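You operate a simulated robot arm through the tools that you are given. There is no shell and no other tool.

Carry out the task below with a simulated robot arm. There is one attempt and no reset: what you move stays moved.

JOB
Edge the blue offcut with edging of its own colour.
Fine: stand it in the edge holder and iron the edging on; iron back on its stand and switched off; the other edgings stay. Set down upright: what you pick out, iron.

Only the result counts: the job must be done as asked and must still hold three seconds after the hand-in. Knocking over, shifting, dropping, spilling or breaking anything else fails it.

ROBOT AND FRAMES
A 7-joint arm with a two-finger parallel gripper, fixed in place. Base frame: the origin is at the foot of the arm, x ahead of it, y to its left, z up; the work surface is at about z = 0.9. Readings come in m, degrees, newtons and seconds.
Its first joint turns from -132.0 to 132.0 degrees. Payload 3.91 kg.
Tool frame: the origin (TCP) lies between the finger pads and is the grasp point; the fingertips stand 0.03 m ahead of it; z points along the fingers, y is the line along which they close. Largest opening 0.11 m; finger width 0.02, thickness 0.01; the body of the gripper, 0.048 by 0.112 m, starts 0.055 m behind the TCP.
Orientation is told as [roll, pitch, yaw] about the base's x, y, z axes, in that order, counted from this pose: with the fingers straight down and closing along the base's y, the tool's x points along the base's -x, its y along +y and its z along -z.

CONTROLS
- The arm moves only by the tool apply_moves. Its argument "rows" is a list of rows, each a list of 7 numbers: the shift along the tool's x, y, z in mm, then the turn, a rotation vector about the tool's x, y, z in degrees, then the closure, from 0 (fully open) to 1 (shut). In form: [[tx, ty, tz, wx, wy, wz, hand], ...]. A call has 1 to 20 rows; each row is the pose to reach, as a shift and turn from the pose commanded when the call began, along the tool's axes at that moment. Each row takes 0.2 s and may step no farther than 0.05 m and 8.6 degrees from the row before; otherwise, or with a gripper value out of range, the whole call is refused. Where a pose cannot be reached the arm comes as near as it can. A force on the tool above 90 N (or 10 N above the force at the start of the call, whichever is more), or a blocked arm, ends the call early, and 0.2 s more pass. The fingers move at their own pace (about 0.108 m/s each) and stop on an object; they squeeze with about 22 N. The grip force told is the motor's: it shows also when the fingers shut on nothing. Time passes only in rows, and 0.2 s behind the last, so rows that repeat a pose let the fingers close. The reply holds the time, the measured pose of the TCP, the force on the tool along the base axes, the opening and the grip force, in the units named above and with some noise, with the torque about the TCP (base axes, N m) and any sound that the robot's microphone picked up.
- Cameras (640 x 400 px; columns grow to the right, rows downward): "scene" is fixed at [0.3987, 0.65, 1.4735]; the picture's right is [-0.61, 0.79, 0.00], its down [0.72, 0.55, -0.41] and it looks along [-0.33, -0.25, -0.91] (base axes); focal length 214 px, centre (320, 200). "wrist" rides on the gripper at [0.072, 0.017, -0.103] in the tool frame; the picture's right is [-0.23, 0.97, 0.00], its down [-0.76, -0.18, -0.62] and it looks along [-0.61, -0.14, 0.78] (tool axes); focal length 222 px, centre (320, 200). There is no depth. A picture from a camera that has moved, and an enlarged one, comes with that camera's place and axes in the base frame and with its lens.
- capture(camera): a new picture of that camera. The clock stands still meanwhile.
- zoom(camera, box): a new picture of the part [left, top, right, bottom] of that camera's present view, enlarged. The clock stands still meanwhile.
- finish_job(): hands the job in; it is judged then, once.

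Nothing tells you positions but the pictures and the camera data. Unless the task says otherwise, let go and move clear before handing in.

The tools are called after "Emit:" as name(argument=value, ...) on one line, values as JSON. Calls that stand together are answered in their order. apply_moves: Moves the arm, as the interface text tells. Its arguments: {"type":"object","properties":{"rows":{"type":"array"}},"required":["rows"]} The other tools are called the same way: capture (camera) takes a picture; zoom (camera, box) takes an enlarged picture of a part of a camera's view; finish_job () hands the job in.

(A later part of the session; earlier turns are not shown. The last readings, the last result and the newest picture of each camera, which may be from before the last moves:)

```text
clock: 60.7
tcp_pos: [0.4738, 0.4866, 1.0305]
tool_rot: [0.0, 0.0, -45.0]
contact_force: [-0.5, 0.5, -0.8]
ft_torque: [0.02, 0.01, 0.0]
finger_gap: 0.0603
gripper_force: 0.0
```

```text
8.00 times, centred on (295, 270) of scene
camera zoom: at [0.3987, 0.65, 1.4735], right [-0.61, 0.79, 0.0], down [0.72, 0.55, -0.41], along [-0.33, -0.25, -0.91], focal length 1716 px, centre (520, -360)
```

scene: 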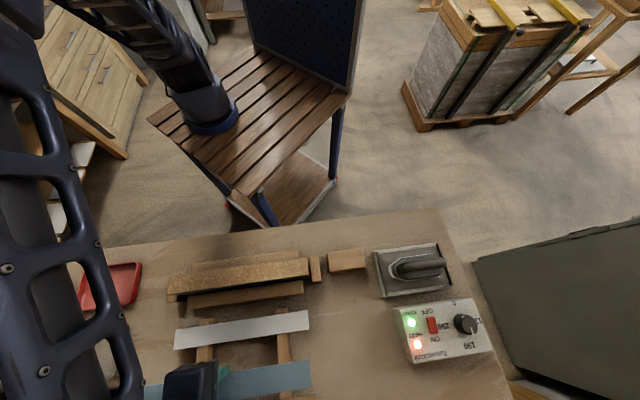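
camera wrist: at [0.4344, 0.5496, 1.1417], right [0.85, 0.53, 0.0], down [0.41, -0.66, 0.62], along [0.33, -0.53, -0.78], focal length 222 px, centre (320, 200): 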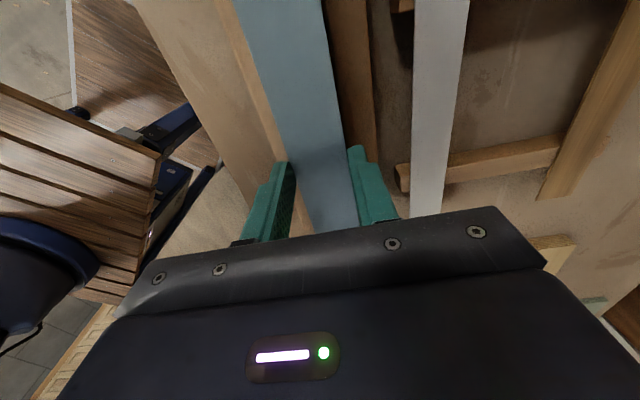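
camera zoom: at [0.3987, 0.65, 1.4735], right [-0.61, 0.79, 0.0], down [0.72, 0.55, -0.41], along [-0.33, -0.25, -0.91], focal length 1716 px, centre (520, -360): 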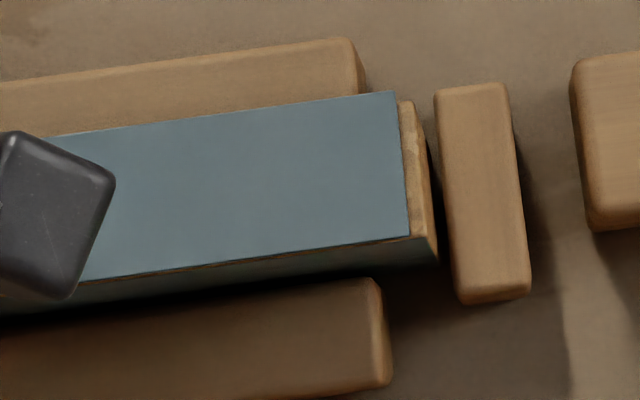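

The strip rests on the panel, apparently shifted ~1 mm inward. I'll move the arm up and clear to inspect both ends.

Emit:
apply_moves(rows=[[0, 0, -20, 0, 0, 0, 0.45], [0, 0, -60, 0, 0, 0, 0.45], [0, 0, -100, 0, 0, 0, 0.45], [40, 0, -120, 0, 0, 0, 0.45], [85, 5, -130, 0, 0, 0, 0.3], [130, 10, -135, 0, 0, 0, 0.3], [175, 15, -135, 0, 0, 0, 0.3], [220, 20, -135, 0, 0, 0, 0.3]])

Emit:
capture(camera="scene")

Emit:
capture(camera="wrist")

Emit:
zoom(camera="scene", box=[160, 245, 240, 310])

Emit:
zoom(camera="scene", box=[260, 240, 340, 305])

```text
clock: 62.5
tcp_pos: [0.3335, 0.6583, 1.1651]
tool_rot: [0.1, 0.0, -45.1]
contact_force: [0.6, -0.6, 0.9]
ft_torque: [0.02, 0.03, -0.01]
finger_gap: 0.0769
gripper_force: 0.1
```

```text
taken
```

scene: 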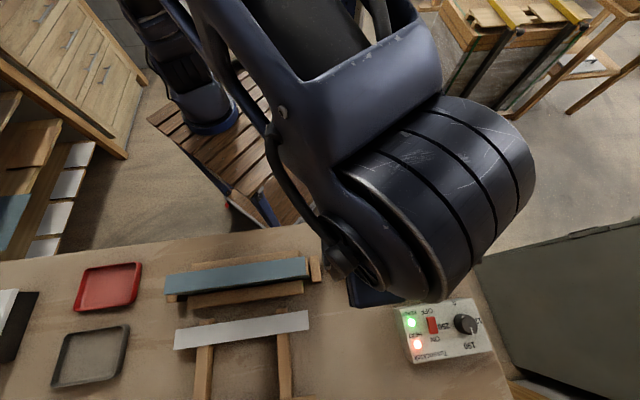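

```text
taken
camera wrist: at [0.2929, 0.7207, 1.2678], right [0.85, 0.53, 0.0], down [0.41, -0.67, 0.62], along [0.33, -0.53, -0.78], focal length 222 px, centre (320, 200)
```

wrist: 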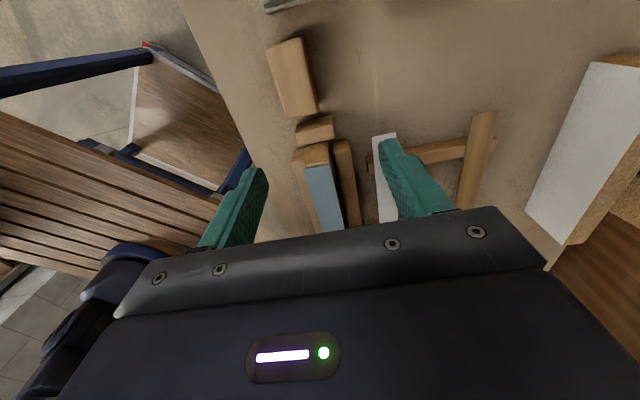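

```text
6.15 times, centred on (200, 278) of scene
camera zoom: at [0.3987, 0.65, 1.4735], right [-0.61, 0.79, 0.0], down [0.72, 0.55, -0.41], along [-0.33, -0.25, -0.91], focal length 1320 px, centre (1058, -277)
```

zoom: 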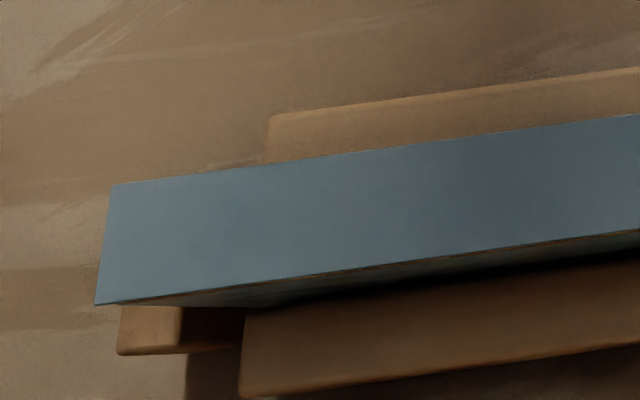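

```text
6.15 times, centred on (300, 272) of scene
camera zoom: at [0.3987, 0.65, 1.4735], right [-0.61, 0.79, 0.0], down [0.72, 0.55, -0.41], along [-0.33, -0.25, -0.91], focal length 1320 px, centre (443, -246)
```

zoom: 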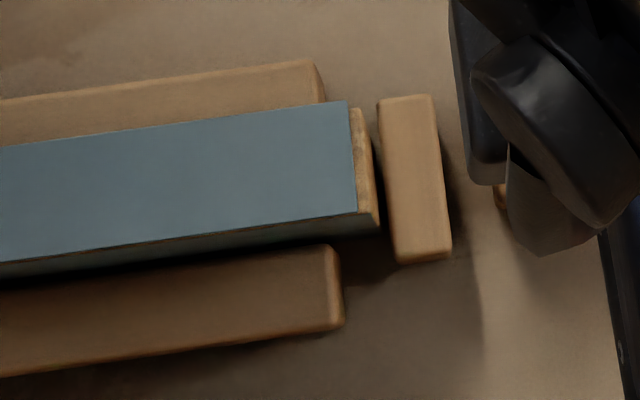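

The strip is about the panel's length but sits ~6.5 mm too far toward −e1 and ~1 mm inward. I'll re-grip it lightly over the panel, which centres it sideways, and slide it +6.5 mm along.

Emit:
apply_moves(rows=[[-45, -5, 0, 0, 0, 0, 0.45], [-90, -10, 0, 0, 0, 0, 0.45], [-135, -14, 10, 0, 0, 0, 0.45], [-180, -19, 30, 0, 0, 0, 0.45], [-220, -19, 55, 0, 0, 0, 0.45], [-220, -19, 90, 0, 0, 0, 0.45], [-220, -19, 115, 0, 0, 0, 0.45], [-220, -19, 125, 0, 0, 0, 0.45], [-220, -19, 125, 0, 0, 0, 0.45]])

Emit:
zoom(camera="wrist", box=[200, 60, 420, 240])

```text
clock: 64.5
tcp_pos: [0.4738, 0.4887, 1.0419]
tool_rot: [0.0, 0.1, -44.9]
contact_force: [-0.4, -0.8, 0.3]
ft_torque: [-0.01, 0.03, 0.03]
finger_gap: 0.0603
gripper_force: 0.1
```

```text
2.22 times, centred on (310, 150) of wrist
camera zoom: at [0.4334, 0.5509, 1.1446], right [0.85, 0.53, 0.0], down [0.41, -0.66, 0.62], along [0.33, -0.53, -0.78], focal length 494 px, centre (342, 311)
```

zoom: 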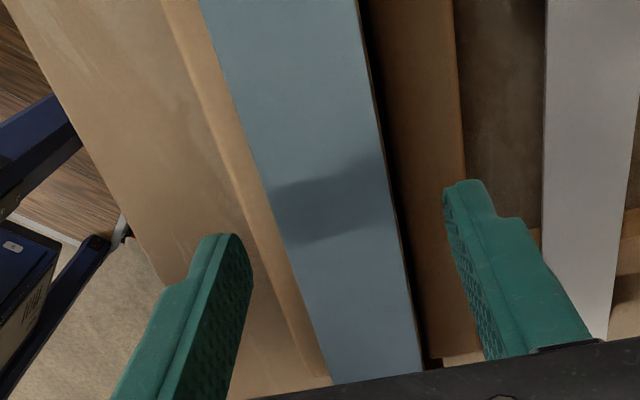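

Fingers straddle the strip and panel. Descending so the tips are ~4 mm below the panel's top, then closing softly.

Emit:
apply_moves(rows=[[0, 0, 5, 0, 0, 0, 0.45], [0, 0, 10, 0, 0, 0, 0.45], [0, 0, 14, 0, 0, 0, 0.45], [0, 0, 14, 0, 0, 0, 0.45]])

Emit:
apply_moves(rows=[[0, 0, 0, 0, 0, 0, 0.55], [0, 0, 0, 0, 0, 0, 0.62], [0, 0, 0, 0, 0, 0, 0.66], [0, 0, 0, 0, 0, 0, 0.66]])

Emit:
zoom(camera="wrist", box=[200, 60, 420, 240])

Emit:
zoom(camera="scene", box=[260, 240, 340, 305])

```text
clock: 65.5
tcp_pos: [0.4746, 0.4891, 1.0274]
tool_rot: [0.0, 0.0, -45.0]
contact_force: [0.5, -0.4, 0.1]
ft_torque: [0.0, -0.01, 0.03]
finger_gap: 0.0605
gripper_force: 0.0
```

```text
clock: 66.5
tcp_pos: [0.4748, 0.4874, 1.0285]
tool_rot: [0.0, 0.0, -45.0]
contact_force: [0.7, 0.3, -0.5]
ft_torque: [-0.03, 0.0, 0.04]
finger_gap: 0.0379
gripper_force: 0.4
```

```text
2.22 times, centred on (310, 150) of wrist
camera zoom: at [0.4337, 0.5506, 1.1306], right [0.85, 0.53, 0.0], down [0.41, -0.66, 0.62], along [0.33, -0.53, -0.78], focal length 494 px, centre (342, 311)
```

zoom: 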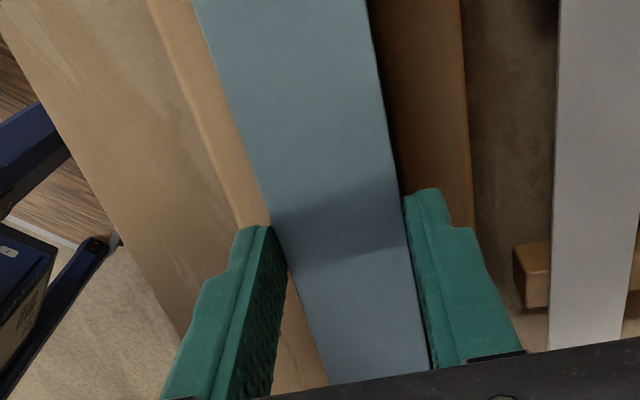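

```text
6.15 times, centred on (300, 272) of scene
camera zoom: at [0.3987, 0.65, 1.4735], right [-0.61, 0.79, 0.0], down [0.72, 0.55, -0.41], along [-0.33, -0.25, -0.91], focal length 1320 px, centre (443, -246)
```

zoom: 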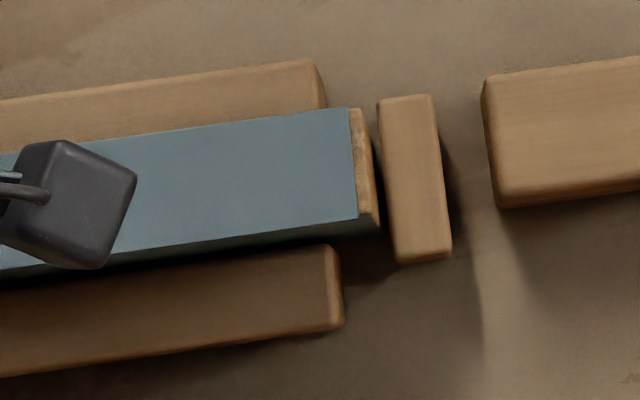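

The strip is now centred sideways. Gripping it and sliding +6.2 mm along the edge.

Emit:
apply_moves(rows=[[0, 0, 0, 0, 0, 0, 0.8], [0, 0, 0, 0, 0, 0, 1], [0, 0, 0, 0, 0, 0, 1]])

Emit:
apply_moves(rows=[[1.5, 0, 0, 0, 0, 0, 1], [3, 0, 0, 0, 0, 0, 1], [4.5, 0, 0, 0, 0, 0, 1], [6.2, 0, 0, 0, 0, 0, 1], [6.2, 0, 0, 0, 0, 0, 1]])

Emit:
zoom(camera="scene", box=[260, 240, 340, 305])

```text
clock: 67.3
tcp_pos: [0.474, 0.4889, 1.0276]
tool_rot: [0.0, -0.1, -44.9]
contact_force: [-1.6, -2.2, 2.3]
ft_torque: [-0.05, 0.06, 0.01]
finger_gap: 0.0367
gripper_force: 22.0
```

```text
clock: 68.5
tcp_pos: [0.47, 0.4927, 1.0272]
tool_rot: [0.1, 0.0, -44.9]
contact_force: [4.3, -7.6, 16.0]
ft_torque: [-0.26, -0.13, 0.05]
finger_gap: 0.0366
gripper_force: 22.1
```

```text
6.15 times, centred on (300, 272) of scene
camera zoom: at [0.3987, 0.65, 1.4735], right [-0.61, 0.79, 0.0], down [0.72, 0.55, -0.41], along [-0.33, -0.25, -0.91], focal length 1320 px, centre (443, -246)
```

zoom: 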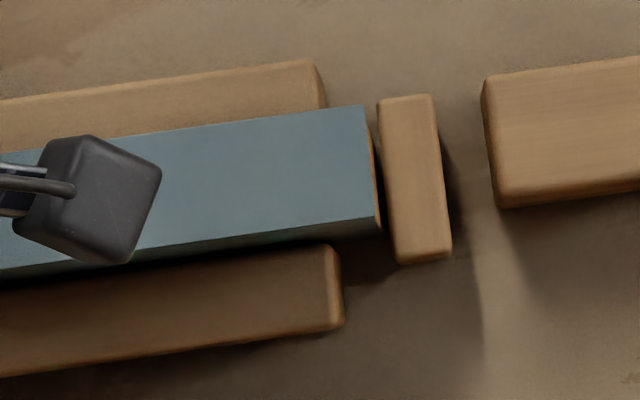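

The strip end is now flush with the panel end. Releasing and checking.

Emit:
apply_moves(rows=[[0, 0, -0.5, 0, 0, 0, 0.64], [0, 0, -0.5, 0, 0, 0, 0.6], [0, 0, -0.5, 0, 0, 0, 0.45], [0, 0, -0.5, 0, 0, 0, 0.45]])

Emit:
zoom(camera="scene", box=[260, 240, 340, 305])

Emit:
zoom(camera="wrist", box=[200, 0, 420, 240])

```text
clock: 69.5
tcp_pos: [0.4689, 0.4935, 1.0271]
tool_rot: [0.0, 0.1, -45.1]
contact_force: [-0.7, 0.4, -0.1]
ft_torque: [0.03, 0.04, 0.01]
finger_gap: 0.0607
gripper_force: 0.0
```

```text
6.15 times, centred on (300, 272) of scene
camera zoom: at [0.3987, 0.65, 1.4735], right [-0.61, 0.79, 0.0], down [0.72, 0.55, -0.41], along [-0.33, -0.25, -0.91], focal length 1320 px, centre (443, -246)
```

zoom: 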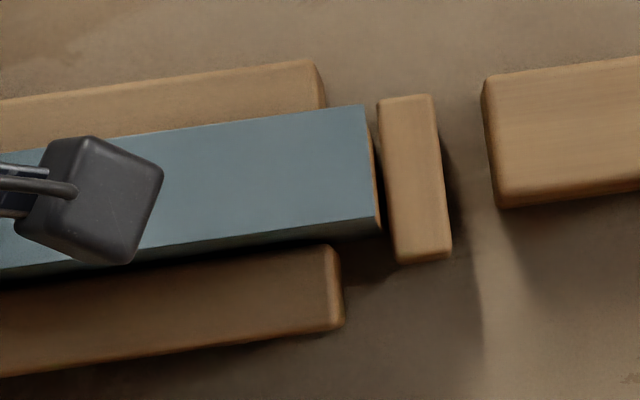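

```text
1.67 times, centred on (310, 120) of wrist
camera zoom: at [0.4291, 0.555, 1.1304], right [0.85, 0.53, 0.0], down [0.41, -0.66, 0.62], along [0.33, -0.53, -0.78], focal length 370 px, centre (337, 333)
```

zoom: 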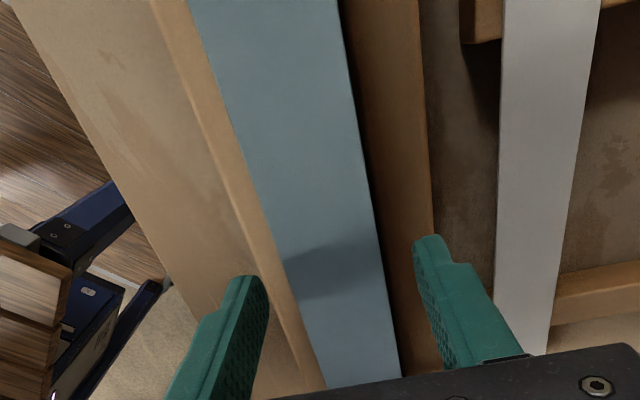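

The strip is aligned on the edge. Now I'll move up and over to the iron.

Emit:
apply_moves(rows=[[0, 0, -20, 0, 0, 0, 0.45], [0, 0, -60, 0, 0, 0, 0.45], [0, 0, -100, 0, 0, 0, 0.45], [45, 3, -105, 0, 0, 0, 0.45], [90, 6, -110, 0, 0, 0, 0.45], [135, 9, -110, 0, 0, 0, 0.45], [180, 12, -110, 0, 0, 0, 0.45], [225, 15, -110, 0, 0, 0, 0.45], [270, 18, -110, 0, 0, 0, 0.45], [315, 21, -110, 0, 0, 0, 0.45], [355, 24, -110, 0, 0, 0, 0.45], [393, 27, -110, 0, 0, 0, 0.45]])

Emit:
capture(camera="wrist")

Emit:
capture(camera="scene")

Emit:
zoom(camera="scene", box=[160, 245, 240, 310])

Emit:
zoom(camera="scene", box=[260, 240, 340, 305])

```text
clock: 72.1
tcp_pos: [0.2104, 0.7892, 1.1384]
tool_rot: [0.0, 0.0, -45.1]
contact_force: [0.6, -1.1, 0.2]
ft_torque: [0.04, 0.05, 0.05]
finger_gap: 0.0606
gripper_force: 0.1
```

```text
taken
camera wrist: at [0.1697, 0.8511, 1.2401], right [0.85, 0.53, 0.0], down [0.41, -0.66, 0.62], along [0.33, -0.53, -0.78], focal length 222 px, centre (320, 200)
```

wrist: 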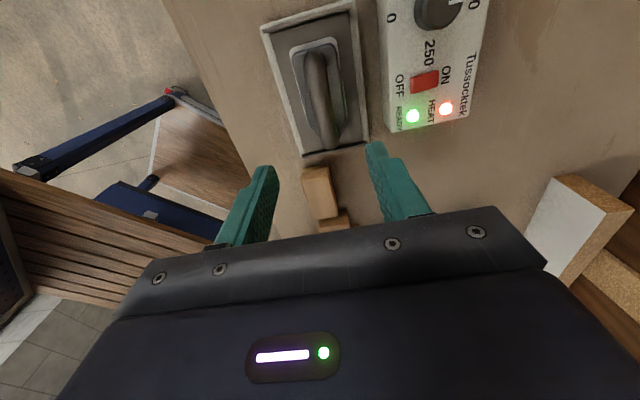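

```text
taken
```

scene: 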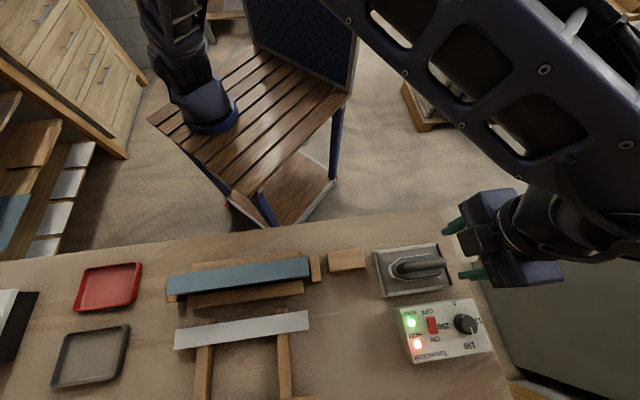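

```text
6.15 times, centred on (200, 278) of scene
camera zoom: at [0.3987, 0.65, 1.4735], right [-0.61, 0.79, 0.0], down [0.72, 0.55, -0.41], along [-0.33, -0.25, -0.91], focal length 1320 px, centre (1058, -277)
```

zoom: 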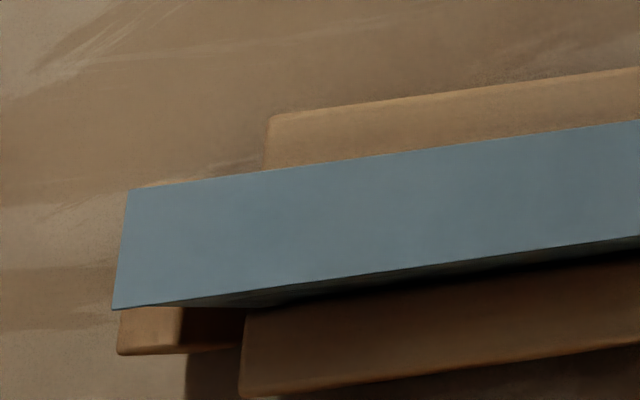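

```text
6.15 times, centred on (300, 272) of scene
camera zoom: at [0.3987, 0.65, 1.4735], right [-0.61, 0.79, 0.0], down [0.72, 0.55, -0.41], along [-0.33, -0.25, -0.91], focal length 1320 px, centre (443, -246)
```

zoom: 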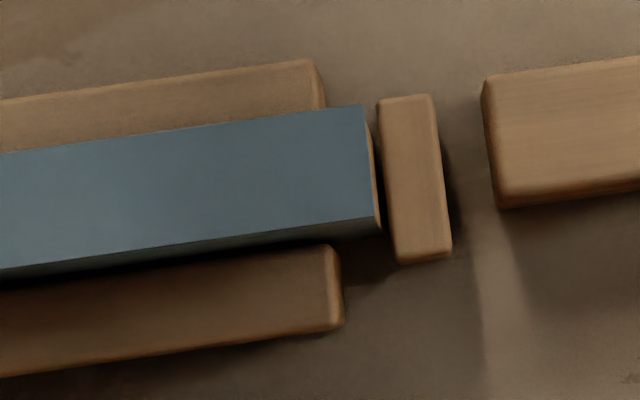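

The edging is well centred on the panel now. Next, a close look at the iron's handle.

Emit:
zoom(camera="wrist", box=[240, 0, 400, 160])

Emit:
zoom(camera="scene", box=[360, 230, 460, 310])

```text
2.50 times, centred on (320, 80) of wrist
camera zoom: at [0.1697, 0.8511, 1.2401], right [0.85, 0.53, 0.0], down [0.41, -0.66, 0.62], along [0.33, -0.53, -0.78], focal length 555 px, centre (320, 500)
```

zoom: 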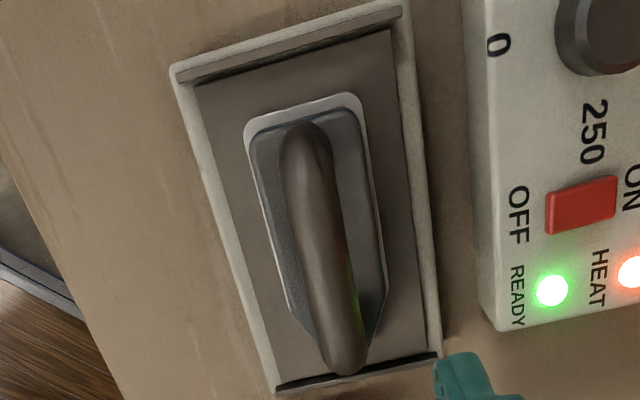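

```text
5.00 times, centred on (410, 270) of scene
camera zoom: at [0.3987, 0.65, 1.4735], right [-0.61, 0.79, 0.0], down [0.72, 0.55, -0.41], along [-0.33, -0.25, -0.91], focal length 1072 px, centre (-130, -150)
```

zoom: 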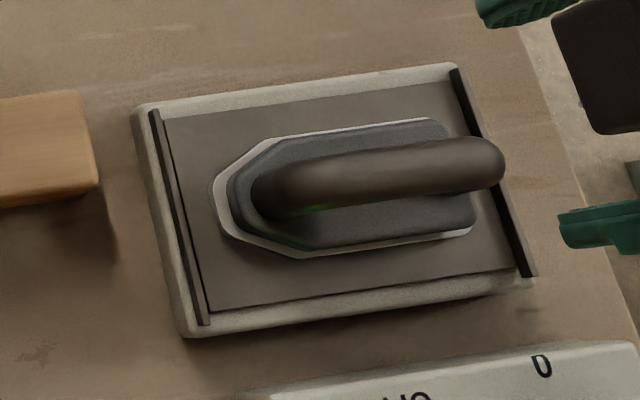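

The iron is aligned with the table; its handle bar is ~21 mm thick, centred at about e1 0.41, e2 0.707. I'll descend over it with the gripper open.

Emit:
apply_moves(rows=[[1, 0.7, 30, 0, 0, 0, 0.45], [2, 0.7, 60, 0, 0, 0, 0.45], [2, 0.7, 90, 0, 0, 0, 0.45], [2, 0.7, 115, 0, 0, 0, 0.45], [2, 0.7, 115, 0, 0, 0, 0.45]])

Emit:
capture(camera="wrist")

Emit:
zoom(camera="scene", box=[360, 230, 460, 310])

```text
clock: 73.3
tcp_pos: [0.2075, 0.7905, 1.0233]
tool_rot: [0.0, 0.0, -45.0]
contact_force: [-0.3, 0.6, -1.1]
ft_torque: [-0.01, 0.02, 0.03]
finger_gap: 0.0607
gripper_force: 0.1
```

```text
taken
camera wrist: at [0.1678, 0.8529, 1.1255], right [0.85, 0.53, 0.0], down [0.41, -0.66, 0.62], along [0.33, -0.53, -0.78], focal length 222 px, centre (320, 200)
```

wrist: 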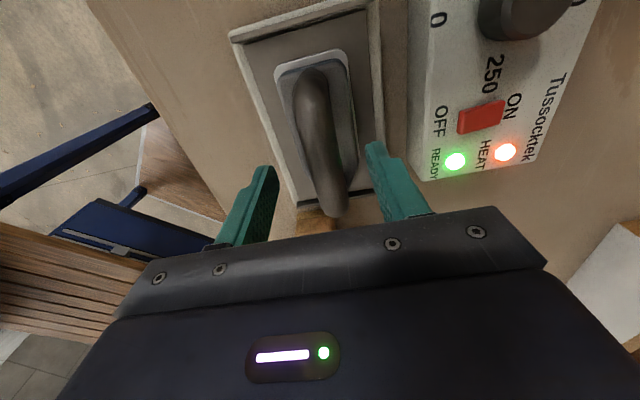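

```text
5.00 times, centred on (410, 270) of scene
camera zoom: at [0.3987, 0.65, 1.4735], right [-0.61, 0.79, 0.0], down [0.72, 0.55, -0.41], along [-0.33, -0.25, -0.91], focal length 1072 px, centre (-130, -150)
```

zoom: 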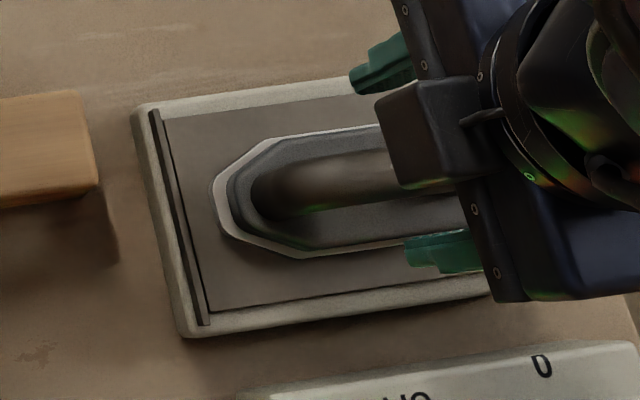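

Handle bar top looks to be near z≈0.998. Descending to about 0.993 so the pads wrap the bar without touching the body.

Emit:
apply_moves(rows=[[0, 0, 10, 0, 0, 0, 0.45], [0, 0, 20, 0, 0, 0, 0.45], [0, 0, 26, 0, 0, 0, 0.45], [0, 0, 30, 0, 0, 0, 0.45], [0, 0, 30, 0, 0, 0, 0.45]])

Emit:
capture(camera="wrist")

Emit:
zoom(camera="scene", box=[360, 230, 460, 310])

```text
clock: 74.5
tcp_pos: [0.2078, 0.7911, 0.9916]
tool_rot: [0.0, 0.0, -45.0]
contact_force: [-1.3, -0.1, -0.7]
ft_torque: [-0.01, -0.02, -0.04]
finger_gap: 0.0605
gripper_force: 0.1
```

```text
taken
camera wrist: at [0.1684, 0.8534, 1.0953], right [0.85, 0.53, 0.0], down [0.41, -0.66, 0.62], along [0.33, -0.53, -0.78], focal length 222 px, centre (320, 200)
```

wrist: 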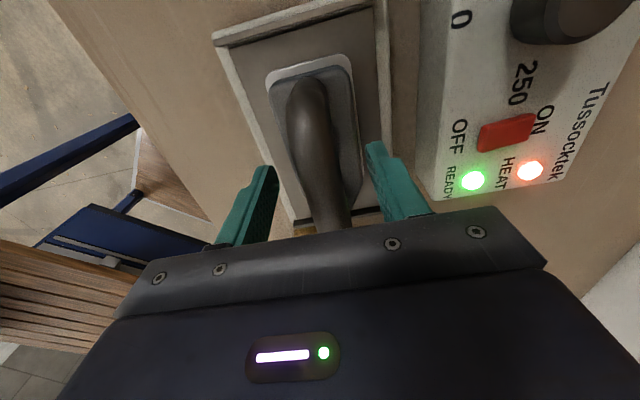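

```text
5.00 times, centred on (410, 270) of scene
camera zoom: at [0.3987, 0.65, 1.4735], right [-0.61, 0.79, 0.0], down [0.72, 0.55, -0.41], along [-0.33, -0.25, -0.91], focal length 1072 px, centre (-130, -150)
```

zoom: 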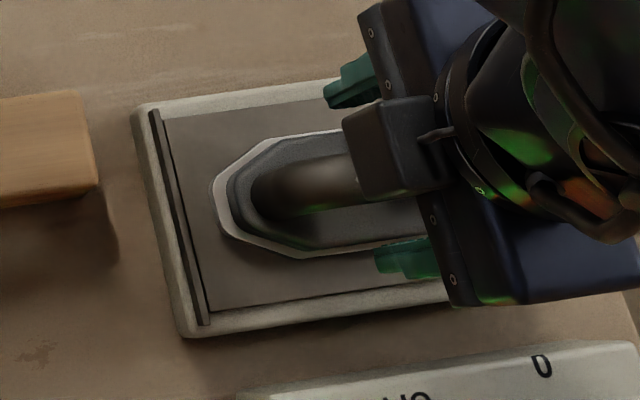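

Clear of the body and centred. Closing on the handle.

Emit:
apply_moves(rows=[[0, 0, 0, 0, 0, 0, 0.65], [0, 0, 0, 0, 0, 0, 0.75], [0, 0, 0, 0, 0, 0, 1], [0, 0, 0, 0, 0, 0, 1], [0, 0, 0, 0, 0, 0, 1]])

Emit:
capture(camera="wrist")

```text
clock: 75.7
tcp_pos: [0.2095, 0.791, 0.9932]
tool_rot: [0.0, 0.0, -45.1]
contact_force: [1.7, -1.8, -0.4]
ft_torque: [0.03, -0.01, 0.0]
finger_gap: 0.0219
gripper_force: 22.0
```

```text
taken
camera wrist: at [0.1686, 0.8533, 1.0954], right [0.85, 0.53, 0.0], down [0.41, -0.66, 0.62], along [0.33, -0.53, -0.78], focal length 222 px, centre (320, 200)
```

wrist: 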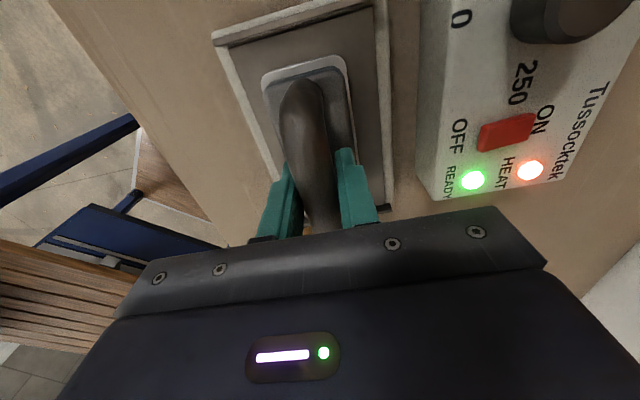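

Gripped the handle (22 mm). Lifting straight up off the stand.

Emit:
apply_moves(rows=[[0, 0, -5, 0, 0, 0, 1], [0, 0, -15, 0, 0, 0, 1], [0, 0, -40, 0, 0, 0, 1], [0, 0, -75, 0, 0, 0, 1], [0, 0, -110, 0, 0, 0, 1], [0, 0, -140, 0, 0, 0, 1]])

Emit:
capture(camera="wrist")

Emit:
capture(camera="scene")

```text
clock: 77.1
tcp_pos: [0.2086, 0.7901, 1.1303]
tool_rot: [0.1, 0.1, -45.0]
contact_force: [-0.3, 0.3, -7.1]
ft_torque: [0.0, -0.03, -0.02]
finger_gap: 0.0217
gripper_force: 21.8
```

```text
taken
camera wrist: at [0.1691, 0.8533, 1.234], right [0.85, 0.53, 0.0], down [0.41, -0.66, 0.62], along [0.33, -0.53, -0.78], focal length 222 px, centre (320, 200)
```

wrist: 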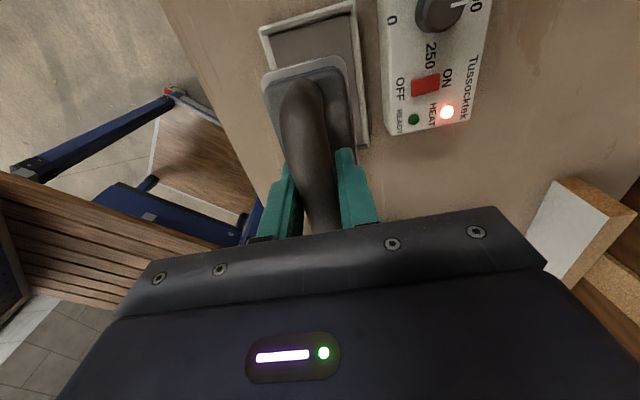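

```text
taken
```

scene: 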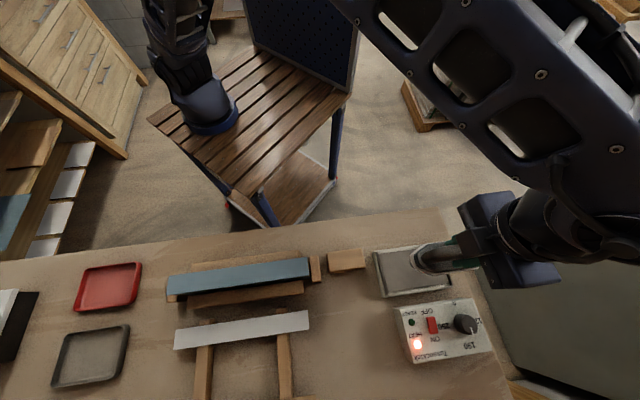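

The READY lamp went out as the iron left its stand (it heats on the stand), so I'll work promptly. Moving the iron over the +e1 end of the edged panel.

Emit:
apply_moves(rows=[[-45, -6, 0, 0, 0, 0, 1], [-90, -12, 0, 0, 0, 0, 1], [-135, -18, 0, 0, 0, 0, 1], [-180, -24, 0, 0, 0, 0, 1], [-225, -27.7, 0, 0, 0, 0, 1], [-265, -27.7, 0, 0, 0, 0, 1], [-287, -27.7, 10, 0, 0, 0, 1], [-287, -27.7, 30, 0, 0, 0, 1], [-287, -27.7, 42, 0, 0, 0, 1]])

Emit:
zoom(camera="scene", box=[200, 220, 420, 360])

Emit:
capture(camera="wrist")

```text
clock: 79.1
tcp_pos: [0.3908, 0.5682, 1.0898]
tool_rot: [0.0, 0.0, -45.0]
contact_force: [-0.7, 0.3, -7.2]
ft_torque: [0.02, 0.01, 0.02]
finger_gap: 0.0218
gripper_force: 21.8
```

```text
2.86 times, centred on (310, 290) of scene
camera zoom: at [0.3987, 0.65, 1.4735], right [-0.61, 0.79, 0.0], down [0.72, 0.55, -0.41], along [-0.33, -0.25, -0.91], focal length 613 px, centre (349, -57)
```

zoom: 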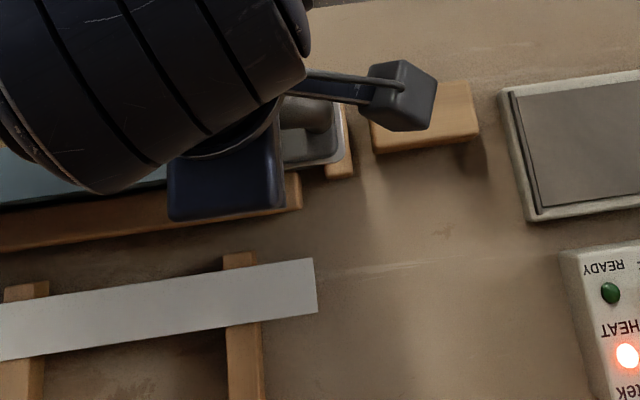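

```text
taken
camera wrist: at [0.3515, 0.6299, 1.1936], right [0.85, 0.53, 0.0], down [0.41, -0.66, 0.62], along [0.33, -0.53, -0.78], focal length 222 px, centre (320, 200)
```

wrist: 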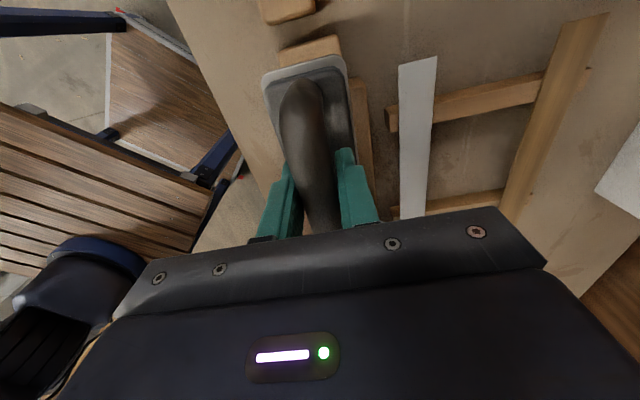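

Over the +e1 end of the strip. Descending in small steps to find contact.

Emit:
apply_moves(rows=[[0, 0, 3, 0, 0, 0, 1], [0, 0, 6, 0, 0, 0, 1], [0, 0, 8, 0, 0, 0, 1]])

Emit:
apply_moves(rows=[[0, 0, 1.5, 0, 0, 0, 1], [0, 0, 3, 0, 0, 0, 1]])

```text
clock: 79.9
tcp_pos: [0.3912, 0.5675, 1.0817]
tool_rot: [0.0, 0.0, -45.0]
contact_force: [0.1, 1.0, -6.0]
ft_torque: [0.02, 0.0, 0.0]
finger_gap: 0.0217
gripper_force: 22.4
```

```text
clock: 80.5
tcp_pos: [0.3924, 0.5683, 1.0794]
tool_rot: [0.0, 0.0, -45.0]
contact_force: [0.3, 0.2, -6.9]
ft_torque: [0.03, 0.02, 0.01]
finger_gap: 0.0222
gripper_force: 22.1
```

Emit:
apply_moves(rows=[[0, 0, 1.2, 0, 0, 0, 1], [0, 0, 2.4, 0, 0, 0, 1]])

Emit:
apply_moves(rows=[[0, 0, 0.8, 0, 0, 0, 1], [0, 0, 1.5, 0, 0, 0, 1]])

```text
clock: 81.1
tcp_pos: [0.3929, 0.5683, 1.0771]
tool_rot: [0.0, 0.0, -45.0]
contact_force: [1.0, -1.0, -8.3]
ft_torque: [0.02, -0.03, 0.0]
finger_gap: 0.0216
gripper_force: 22.3
```

```text
clock: 81.7
tcp_pos: [0.3928, 0.5689, 1.0765]
tool_rot: [0.0, 0.0, -45.0]
contact_force: [-0.3, -0.3, -6.7]
ft_torque: [0.0, 0.0, 0.03]
finger_gap: 0.0218
gripper_force: 21.9
```

Emit:
apply_moves(rows=[[0, 0, 0.8, 0, 0, 0, 1], [0, 0, 1.6, 0, 0, 0, 1]])

Emit:
apply_moves(rows=[[0, 0, 0.6, 0, 0, 0, 1], [0, 0, 1.2, 0, 0, 0, 1]])

```text
clock: 82.3
tcp_pos: [0.393, 0.568, 1.0731]
tool_rot: [0.1, 0.0, -45.0]
contact_force: [-0.1, 0.2, -7.2]
ft_torque: [0.01, 0.01, 0.0]
finger_gap: 0.0219
gripper_force: 22.0
```

```text
clock: 82.9
tcp_pos: [0.3916, 0.5676, 1.0728]
tool_rot: [0.1, 0.0, -45.0]
contact_force: [0.2, 0.4, -6.2]
ft_torque: [-0.02, -0.01, 0.0]
finger_gap: 0.0219
gripper_force: 22.2
```

Emit:
apply_moves(rows=[[0, 0, 0.8, 0, 0, 0, 1], [0, 0, 1.5, 0, 0, 0, 1]])

Emit:
apply_moves(rows=[[0, 0, 0.7, 0, 0, 0, 1], [0, 0, 1.3, 0, 0, 0, 1]])

```text
clock: 83.5
tcp_pos: [0.3934, 0.5683, 1.0709]
tool_rot: [0.0, 0.0, -45.0]
contact_force: [-0.2, -1.2, -6.7]
ft_torque: [-0.03, -0.01, 0.0]
finger_gap: 0.0216
gripper_force: 21.9
```

```text
clock: 84.1
tcp_pos: [0.3926, 0.5678, 1.0701]
tool_rot: [0.0, -0.1, -45.0]
contact_force: [0.6, -0.5, -7.3]
ft_torque: [-0.01, 0.01, 0.0]
finger_gap: 0.0216
gripper_force: 21.9
```

Emit:
apply_moves(rows=[[0, 0, 0.8, 0, 0, 0, 1], [0, 0, 1.6, 0, 0, 0, 1], [0, 0, 2.4, 0, 0, 0, 1]])

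Emit:
zoom(camera="scene", box=[240, 230, 360, 310])

```text
clock: 84.9
tcp_pos: [0.3925, 0.5683, 1.0668]
tool_rot: [0.0, 0.2, -45.0]
contact_force: [0.3, 0.5, -6.3]
ft_torque: [-0.02, -0.03, 0.03]
finger_gap: 0.0218
gripper_force: 21.6
```

```text
5.00 times, centred on (300, 270) of scene
camera zoom: at [0.3987, 0.65, 1.4735], right [-0.61, 0.79, 0.0], down [0.72, 0.55, -0.41], along [-0.33, -0.25, -0.91], focal length 1072 px, centre (420, -150)
```

zoom: 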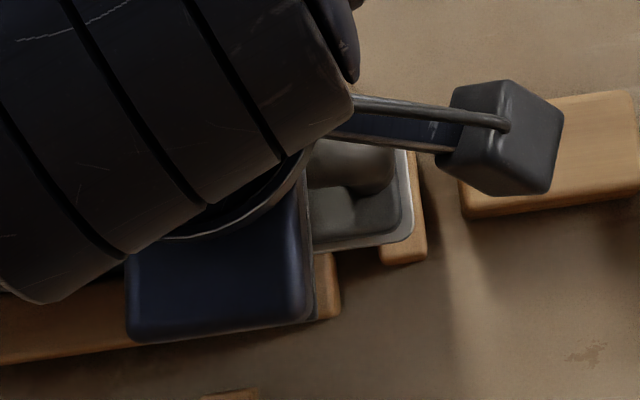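

Emit:
apply_moves(rows=[[0, 0, 0.8, 0, 0, 0, 1], [0, 0, 1.6, 0, 0, 0, 1]])

Emit:
apply_moves(rows=[[0, 0, 0.7, 0, 0, 0, 1], [0, 0, 1.2, 0, 0, 0, 1]])

```text
clock: 85.5
tcp_pos: [0.3926, 0.5666, 1.066]
tool_rot: [-0.1, 0.0, -45.1]
contact_force: [0.4, 0.2, -4.0]
ft_torque: [-0.09, -0.05, -0.03]
finger_gap: 0.0218
gripper_force: 21.8
```

```text
clock: 86.1
tcp_pos: [0.3939, 0.5682, 1.0651]
tool_rot: [0.1, 0.0, -45.1]
contact_force: [-1.1, -1.9, 2.5]
ft_torque: [-0.27, -0.14, -0.02]
finger_gap: 0.0217
gripper_force: 22.5
```

Contact with the strip is made. I'll press lightly and dwell briefly so this end bonds before sliding.

Emit:
apply_moves(rows=[[0, 0, 0.4, 0, 0, 0, 1], [0, 0, 0.7, 0, 0, 0, 1], [0, 0, 0.7, 0, 0, 0, 1], [0, 0, 0.7, 0, 0, 0, 1], [0, 0, 0.7, 0, 0, 0, 1], [0, 0, 0.7, 0, 0, 0, 1]])

Emit:
zoom(camera="scene", box=[390, 290, 500, 370])

Emit:
zoom(camera="scene", box=[160, 245, 240, 310])

```text
clock: 87.5
tcp_pos: [0.3926, 0.5692, 1.0641]
tool_rot: [0.1, 0.0, -45.0]
contact_force: [1.4, 0.7, 16.8]
ft_torque: [-0.23, -0.21, 0.0]
finger_gap: 0.0217
gripper_force: 22.6
```

```text
5.00 times, centred on (445, 330) of scene
camera zoom: at [0.3987, 0.65, 1.4735], right [-0.61, 0.79, 0.0], down [0.72, 0.55, -0.41], along [-0.33, -0.25, -0.91], focal length 1072 px, centre (-305, -450)
```

zoom: 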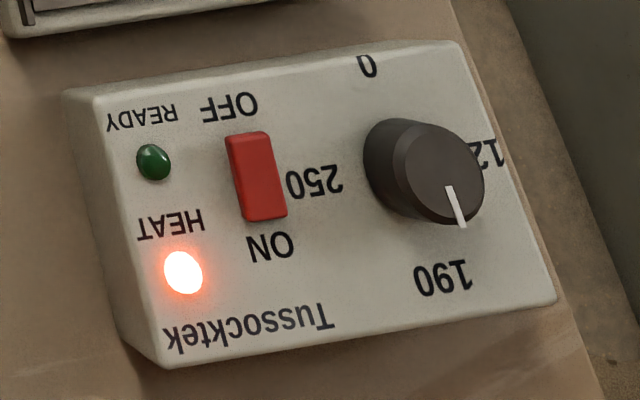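

```text
6.15 times, centred on (200, 278) of scene
camera zoom: at [0.3987, 0.65, 1.4735], right [-0.61, 0.79, 0.0], down [0.72, 0.55, -0.41], along [-0.33, -0.25, -0.91], focal length 1320 px, centre (1058, -277)
```

zoom: 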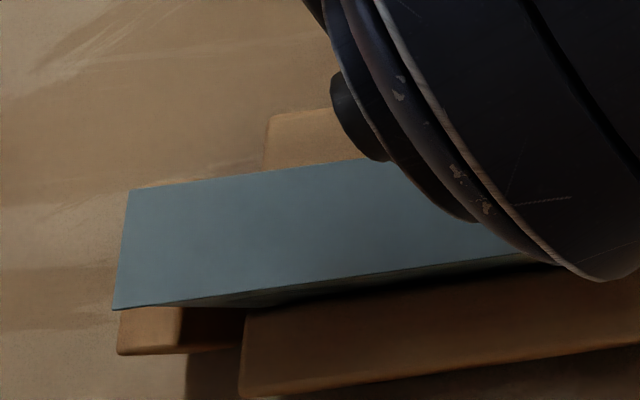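

Dial is at 190 and the iron presses with about 24 N. Starting the slow pass toward the −e1 end.

Emit:
apply_moves(rows=[[-3, 0, 0, 0, 0, 0, 1], [-6, 0, 0, 0, 0, 0, 1], [-10, 0, 0, 0, 0, 0, 1], [-14, 0, 0, 0, 0, 0, 1], [-18, 0, 0, 0, 0, 0, 1]])

Emit:
zoom(camera="scene", box=[160, 245, 240, 310])

```text
clock: 88.7
tcp_pos: [0.4048, 0.5561, 1.0634]
tool_rot: [0.0, 0.0, -44.9]
contact_force: [-5.2, 4.1, 14.0]
ft_torque: [0.04, 0.03, -0.03]
finger_gap: 0.0217
gripper_force: 22.1
```

```text
6.15 times, centred on (200, 278) of scene
camera zoom: at [0.3987, 0.65, 1.4735], right [-0.61, 0.79, 0.0], down [0.72, 0.55, -0.41], along [-0.33, -0.25, -0.91], focal length 1320 px, centre (1058, -277)
```

zoom: 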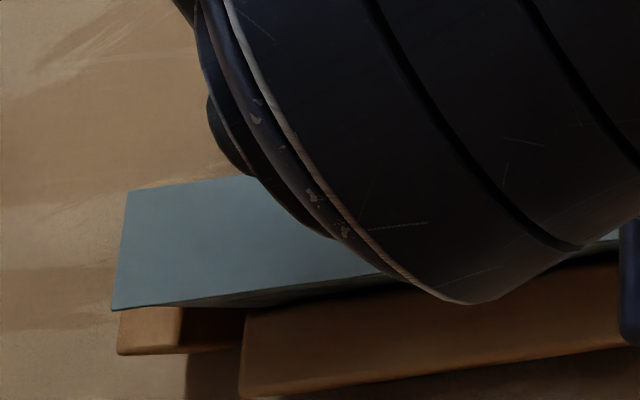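

The strip stays put while the iron slides. Continuing the pass.

Emit:
apply_moves(rows=[[-5, 0, 0, 0, 0, 0, 1], [-10, 0, 0, 0, 0, 0, 1], [-15, 0, 0, 0, 0, 0, 1], [-20, 0, 0, 0, 0, 0, 1], [-25, 0, 0, 0, 0, 0, 1], [-30, 0, 0, 0, 0, 0, 1], [-35, 0, 0, 0, 0, 0, 1], [-40, 0, 0, 0, 0, 0, 1], [-45, 0, 0, 0, 0, 0, 1], [-50, 0, 0, 0, 0, 0, 1], [-55, 0, 0, 0, 0, 0, 1], [-60, 0, 0, 0, 0, 0, 1], [-65, 0, 0, 0, 0, 0, 1], [-70, 0, 0, 0, 0, 0, 1], [-75, 0, 0, 0, 0, 0, 1], [-80, 0, 0, 0, 0, 0, 1], [-85, 0, 0, 0, 0, 0, 1], [-90, 0, 0, 0, 0, 0, 1], [-95, 0, 0, 0, 0, 0, 1], [-100, 0, 0, 0, 0, 0, 1]])

Emit:
zoom(camera="scene", box=[160, 235, 340, 320])

Emit:
capture(camera="wrist")

```text
clock: 92.9
tcp_pos: [0.476, 0.4843, 1.0641]
tool_rot: [0.1, -0.1, -45.0]
contact_force: [-2.3, 1.7, 6.0]
ft_torque: [0.04, 0.03, -0.02]
finger_gap: 0.0215
gripper_force: 22.3
```

```text
3.56 times, centred on (250, 278) of scene
camera zoom: at [0.3987, 0.65, 1.4735], right [-0.61, 0.79, 0.0], down [0.72, 0.55, -0.41], along [-0.33, -0.25, -0.91], focal length 763 px, centre (569, -76)
```

zoom: 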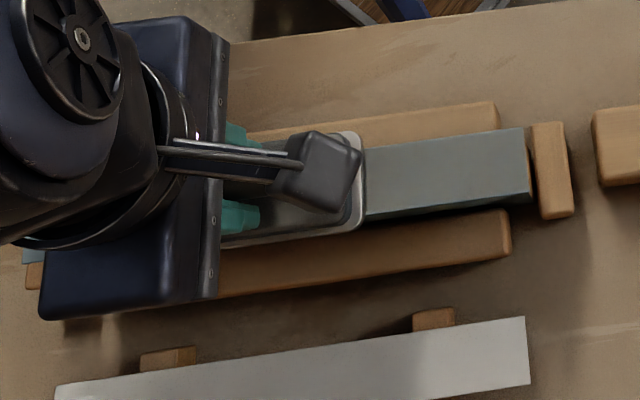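

```text
taken
camera wrist: at [0.4351, 0.5472, 1.1668], right [0.85, 0.53, 0.0], down [0.41, -0.66, 0.62], along [0.33, -0.53, -0.78], focal length 222 px, centre (320, 200)
```

wrist: 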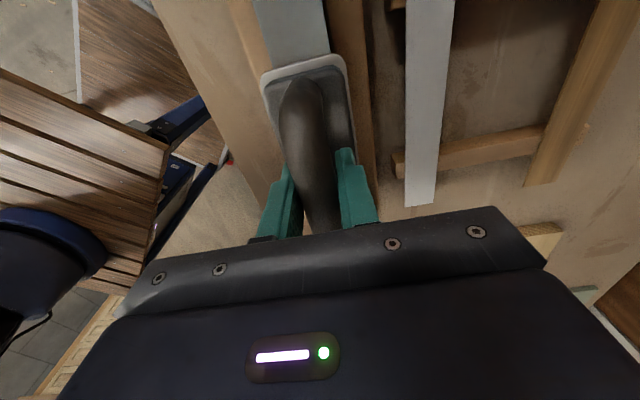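

Emit:
zoom(camera="scene", box=[255, 245, 325, 295])

Emit:
zoom(camera="wrist", box=[220, 0, 380, 100])

```text
8.00 times, centred on (290, 270) of scene
camera zoom: at [0.3987, 0.65, 1.4735], right [-0.61, 0.79, 0.0], down [0.72, 0.55, -0.41], along [-0.33, -0.25, -0.91], focal length 1716 px, centre (560, -360)
```

zoom: 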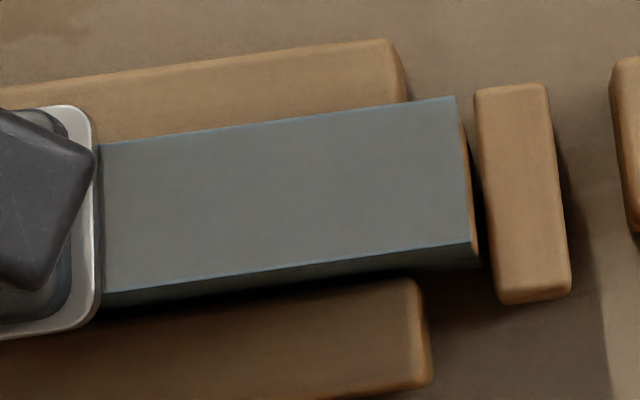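

```text
4.00 times, centred on (300, 50) of wrist
camera zoom: at [0.4351, 0.5472, 1.1668], right [0.85, 0.53, 0.0], down [0.41, -0.66, 0.62], along [0.33, -0.53, -0.78], focal length 888 px, centre (400, 800)
```

zoom: 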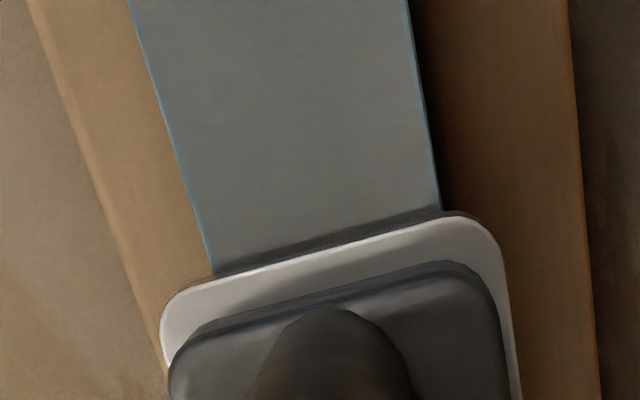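

The ironed part has taken on a uniform greyer tone, so heat is taking effect. I'll keep the same pace to the other end with slightly restored pressure.

Emit:
apply_moves(rows=[[-6, 0, 0.3, 0, 0, 0, 1], [-12, 0, 0.5, 0, 0, 0, 1], [-18, 0, 0.5, 0, 0, 0, 1], [-24, 0, 0.5, 0, 0, 0, 1], [-30, 0, 0.6, 0, 0, 0, 1], [-36, 0, 0.6, 0, 0, 0, 1], [-42, 0, 0.6, 0, 0, 0, 1], [-48, 0, 0.7, 0, 0, 0, 1], [-54, 0, 0.7, 0, 0, 0, 1], [-60, 0, 0.7, 0, 0, 0, 1], [-66, 0, 0.7, 0, 0, 0, 1], [-72, 0, 0.7, 0, 0, 0, 1], [-78, 0, 0.7, 0, 0, 0, 1], [-84, 0, 0.7, 0, 0, 0, 1], [-90, 0, 0.7, 0, 0, 0, 1], [-96, 0, 0.7, 0, 0, 0, 1], [-102, 0, 0.7, 0, 0, 0, 1]])

Emit:
zoom(camera="scene", box=[160, 235, 340, 320])

```text
clock: 96.5
tcp_pos: [0.5486, 0.4123, 1.0641]
tool_rot: [0.0, 0.0, -45.0]
contact_force: [-2.1, 2.1, 6.4]
ft_torque: [0.13, 0.1, -0.02]
finger_gap: 0.0219
gripper_force: 22.6
```

```text
3.56 times, centred on (250, 278) of scene
camera zoom: at [0.3987, 0.65, 1.4735], right [-0.61, 0.79, 0.0], down [0.72, 0.55, -0.41], along [-0.33, -0.25, -0.91], focal length 763 px, centre (569, -76)
```

zoom: 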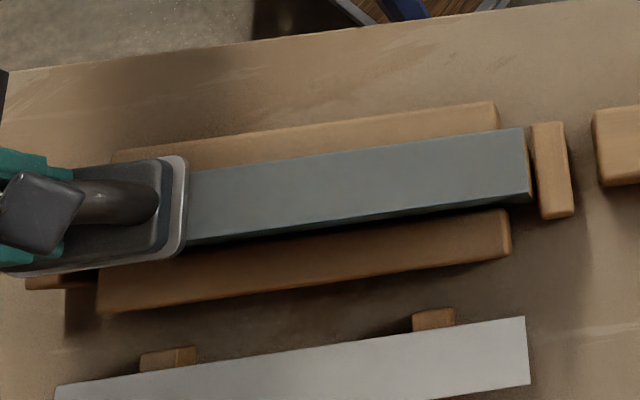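

Most of the strip has been ironed. Finishing over the −e1 end and dwelling briefly there.

Emit:
apply_moves(rows=[[-5, 0, 0.1, 0, 0, 0, 1], [-10, 0, 0.2, 0, 0, 0, 1], [-15, 0, 0.2, 0, 0, 0, 1], [-19, 0, 0.2, 0, 0, 0, 1], [-19, 0, 0.2, 0, 0, 0, 1], [-19, 0, 0.2, 0, 0, 0, 1], [-19, 0, 0.2, 0, 0, 0, 1], [-19, 0, 0.2, 0, 0, 0, 1], [-19, 0, 0.2, 0, 0, 0, 1], [-19, 0, 0.2, 0, 0, 0, 1], [-19, 0, 0.2, 0, 0, 0, 1], [-19, 0, 0.2, 0, 0, 0, 1]])

Emit:
zoom(camera="scene", box=[160, 235, 340, 320])

Emit:
capture(camera="wrist")

```text
clock: 99.1
tcp_pos: [0.5613, 0.3995, 1.0628]
tool_rot: [0.1, 0.0, -45.1]
contact_force: [0.1, -1.0, 17.7]
ft_torque: [-0.12, -0.12, 0.01]
finger_gap: 0.0218
gripper_force: 22.2
```

```text
3.56 times, centred on (250, 278) of scene
camera zoom: at [0.3987, 0.65, 1.4735], right [-0.61, 0.79, 0.0], down [0.72, 0.55, -0.41], along [-0.33, -0.25, -0.91], focal length 763 px, centre (569, -76)
```

zoom: 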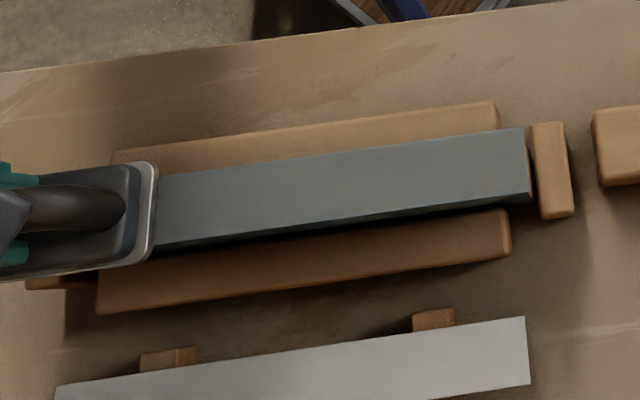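

```text
taken
camera wrist: at [0.5212, 0.4626, 1.166], right [0.85, 0.53, 0.0], down [0.41, -0.66, 0.62], along [0.33, -0.53, -0.78], focal length 222 px, centre (320, 200)
```

wrist: 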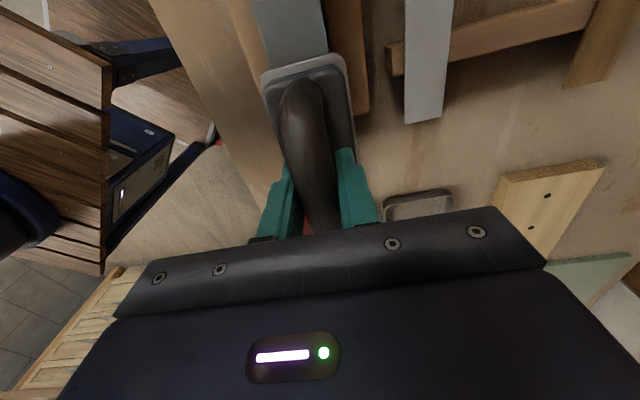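

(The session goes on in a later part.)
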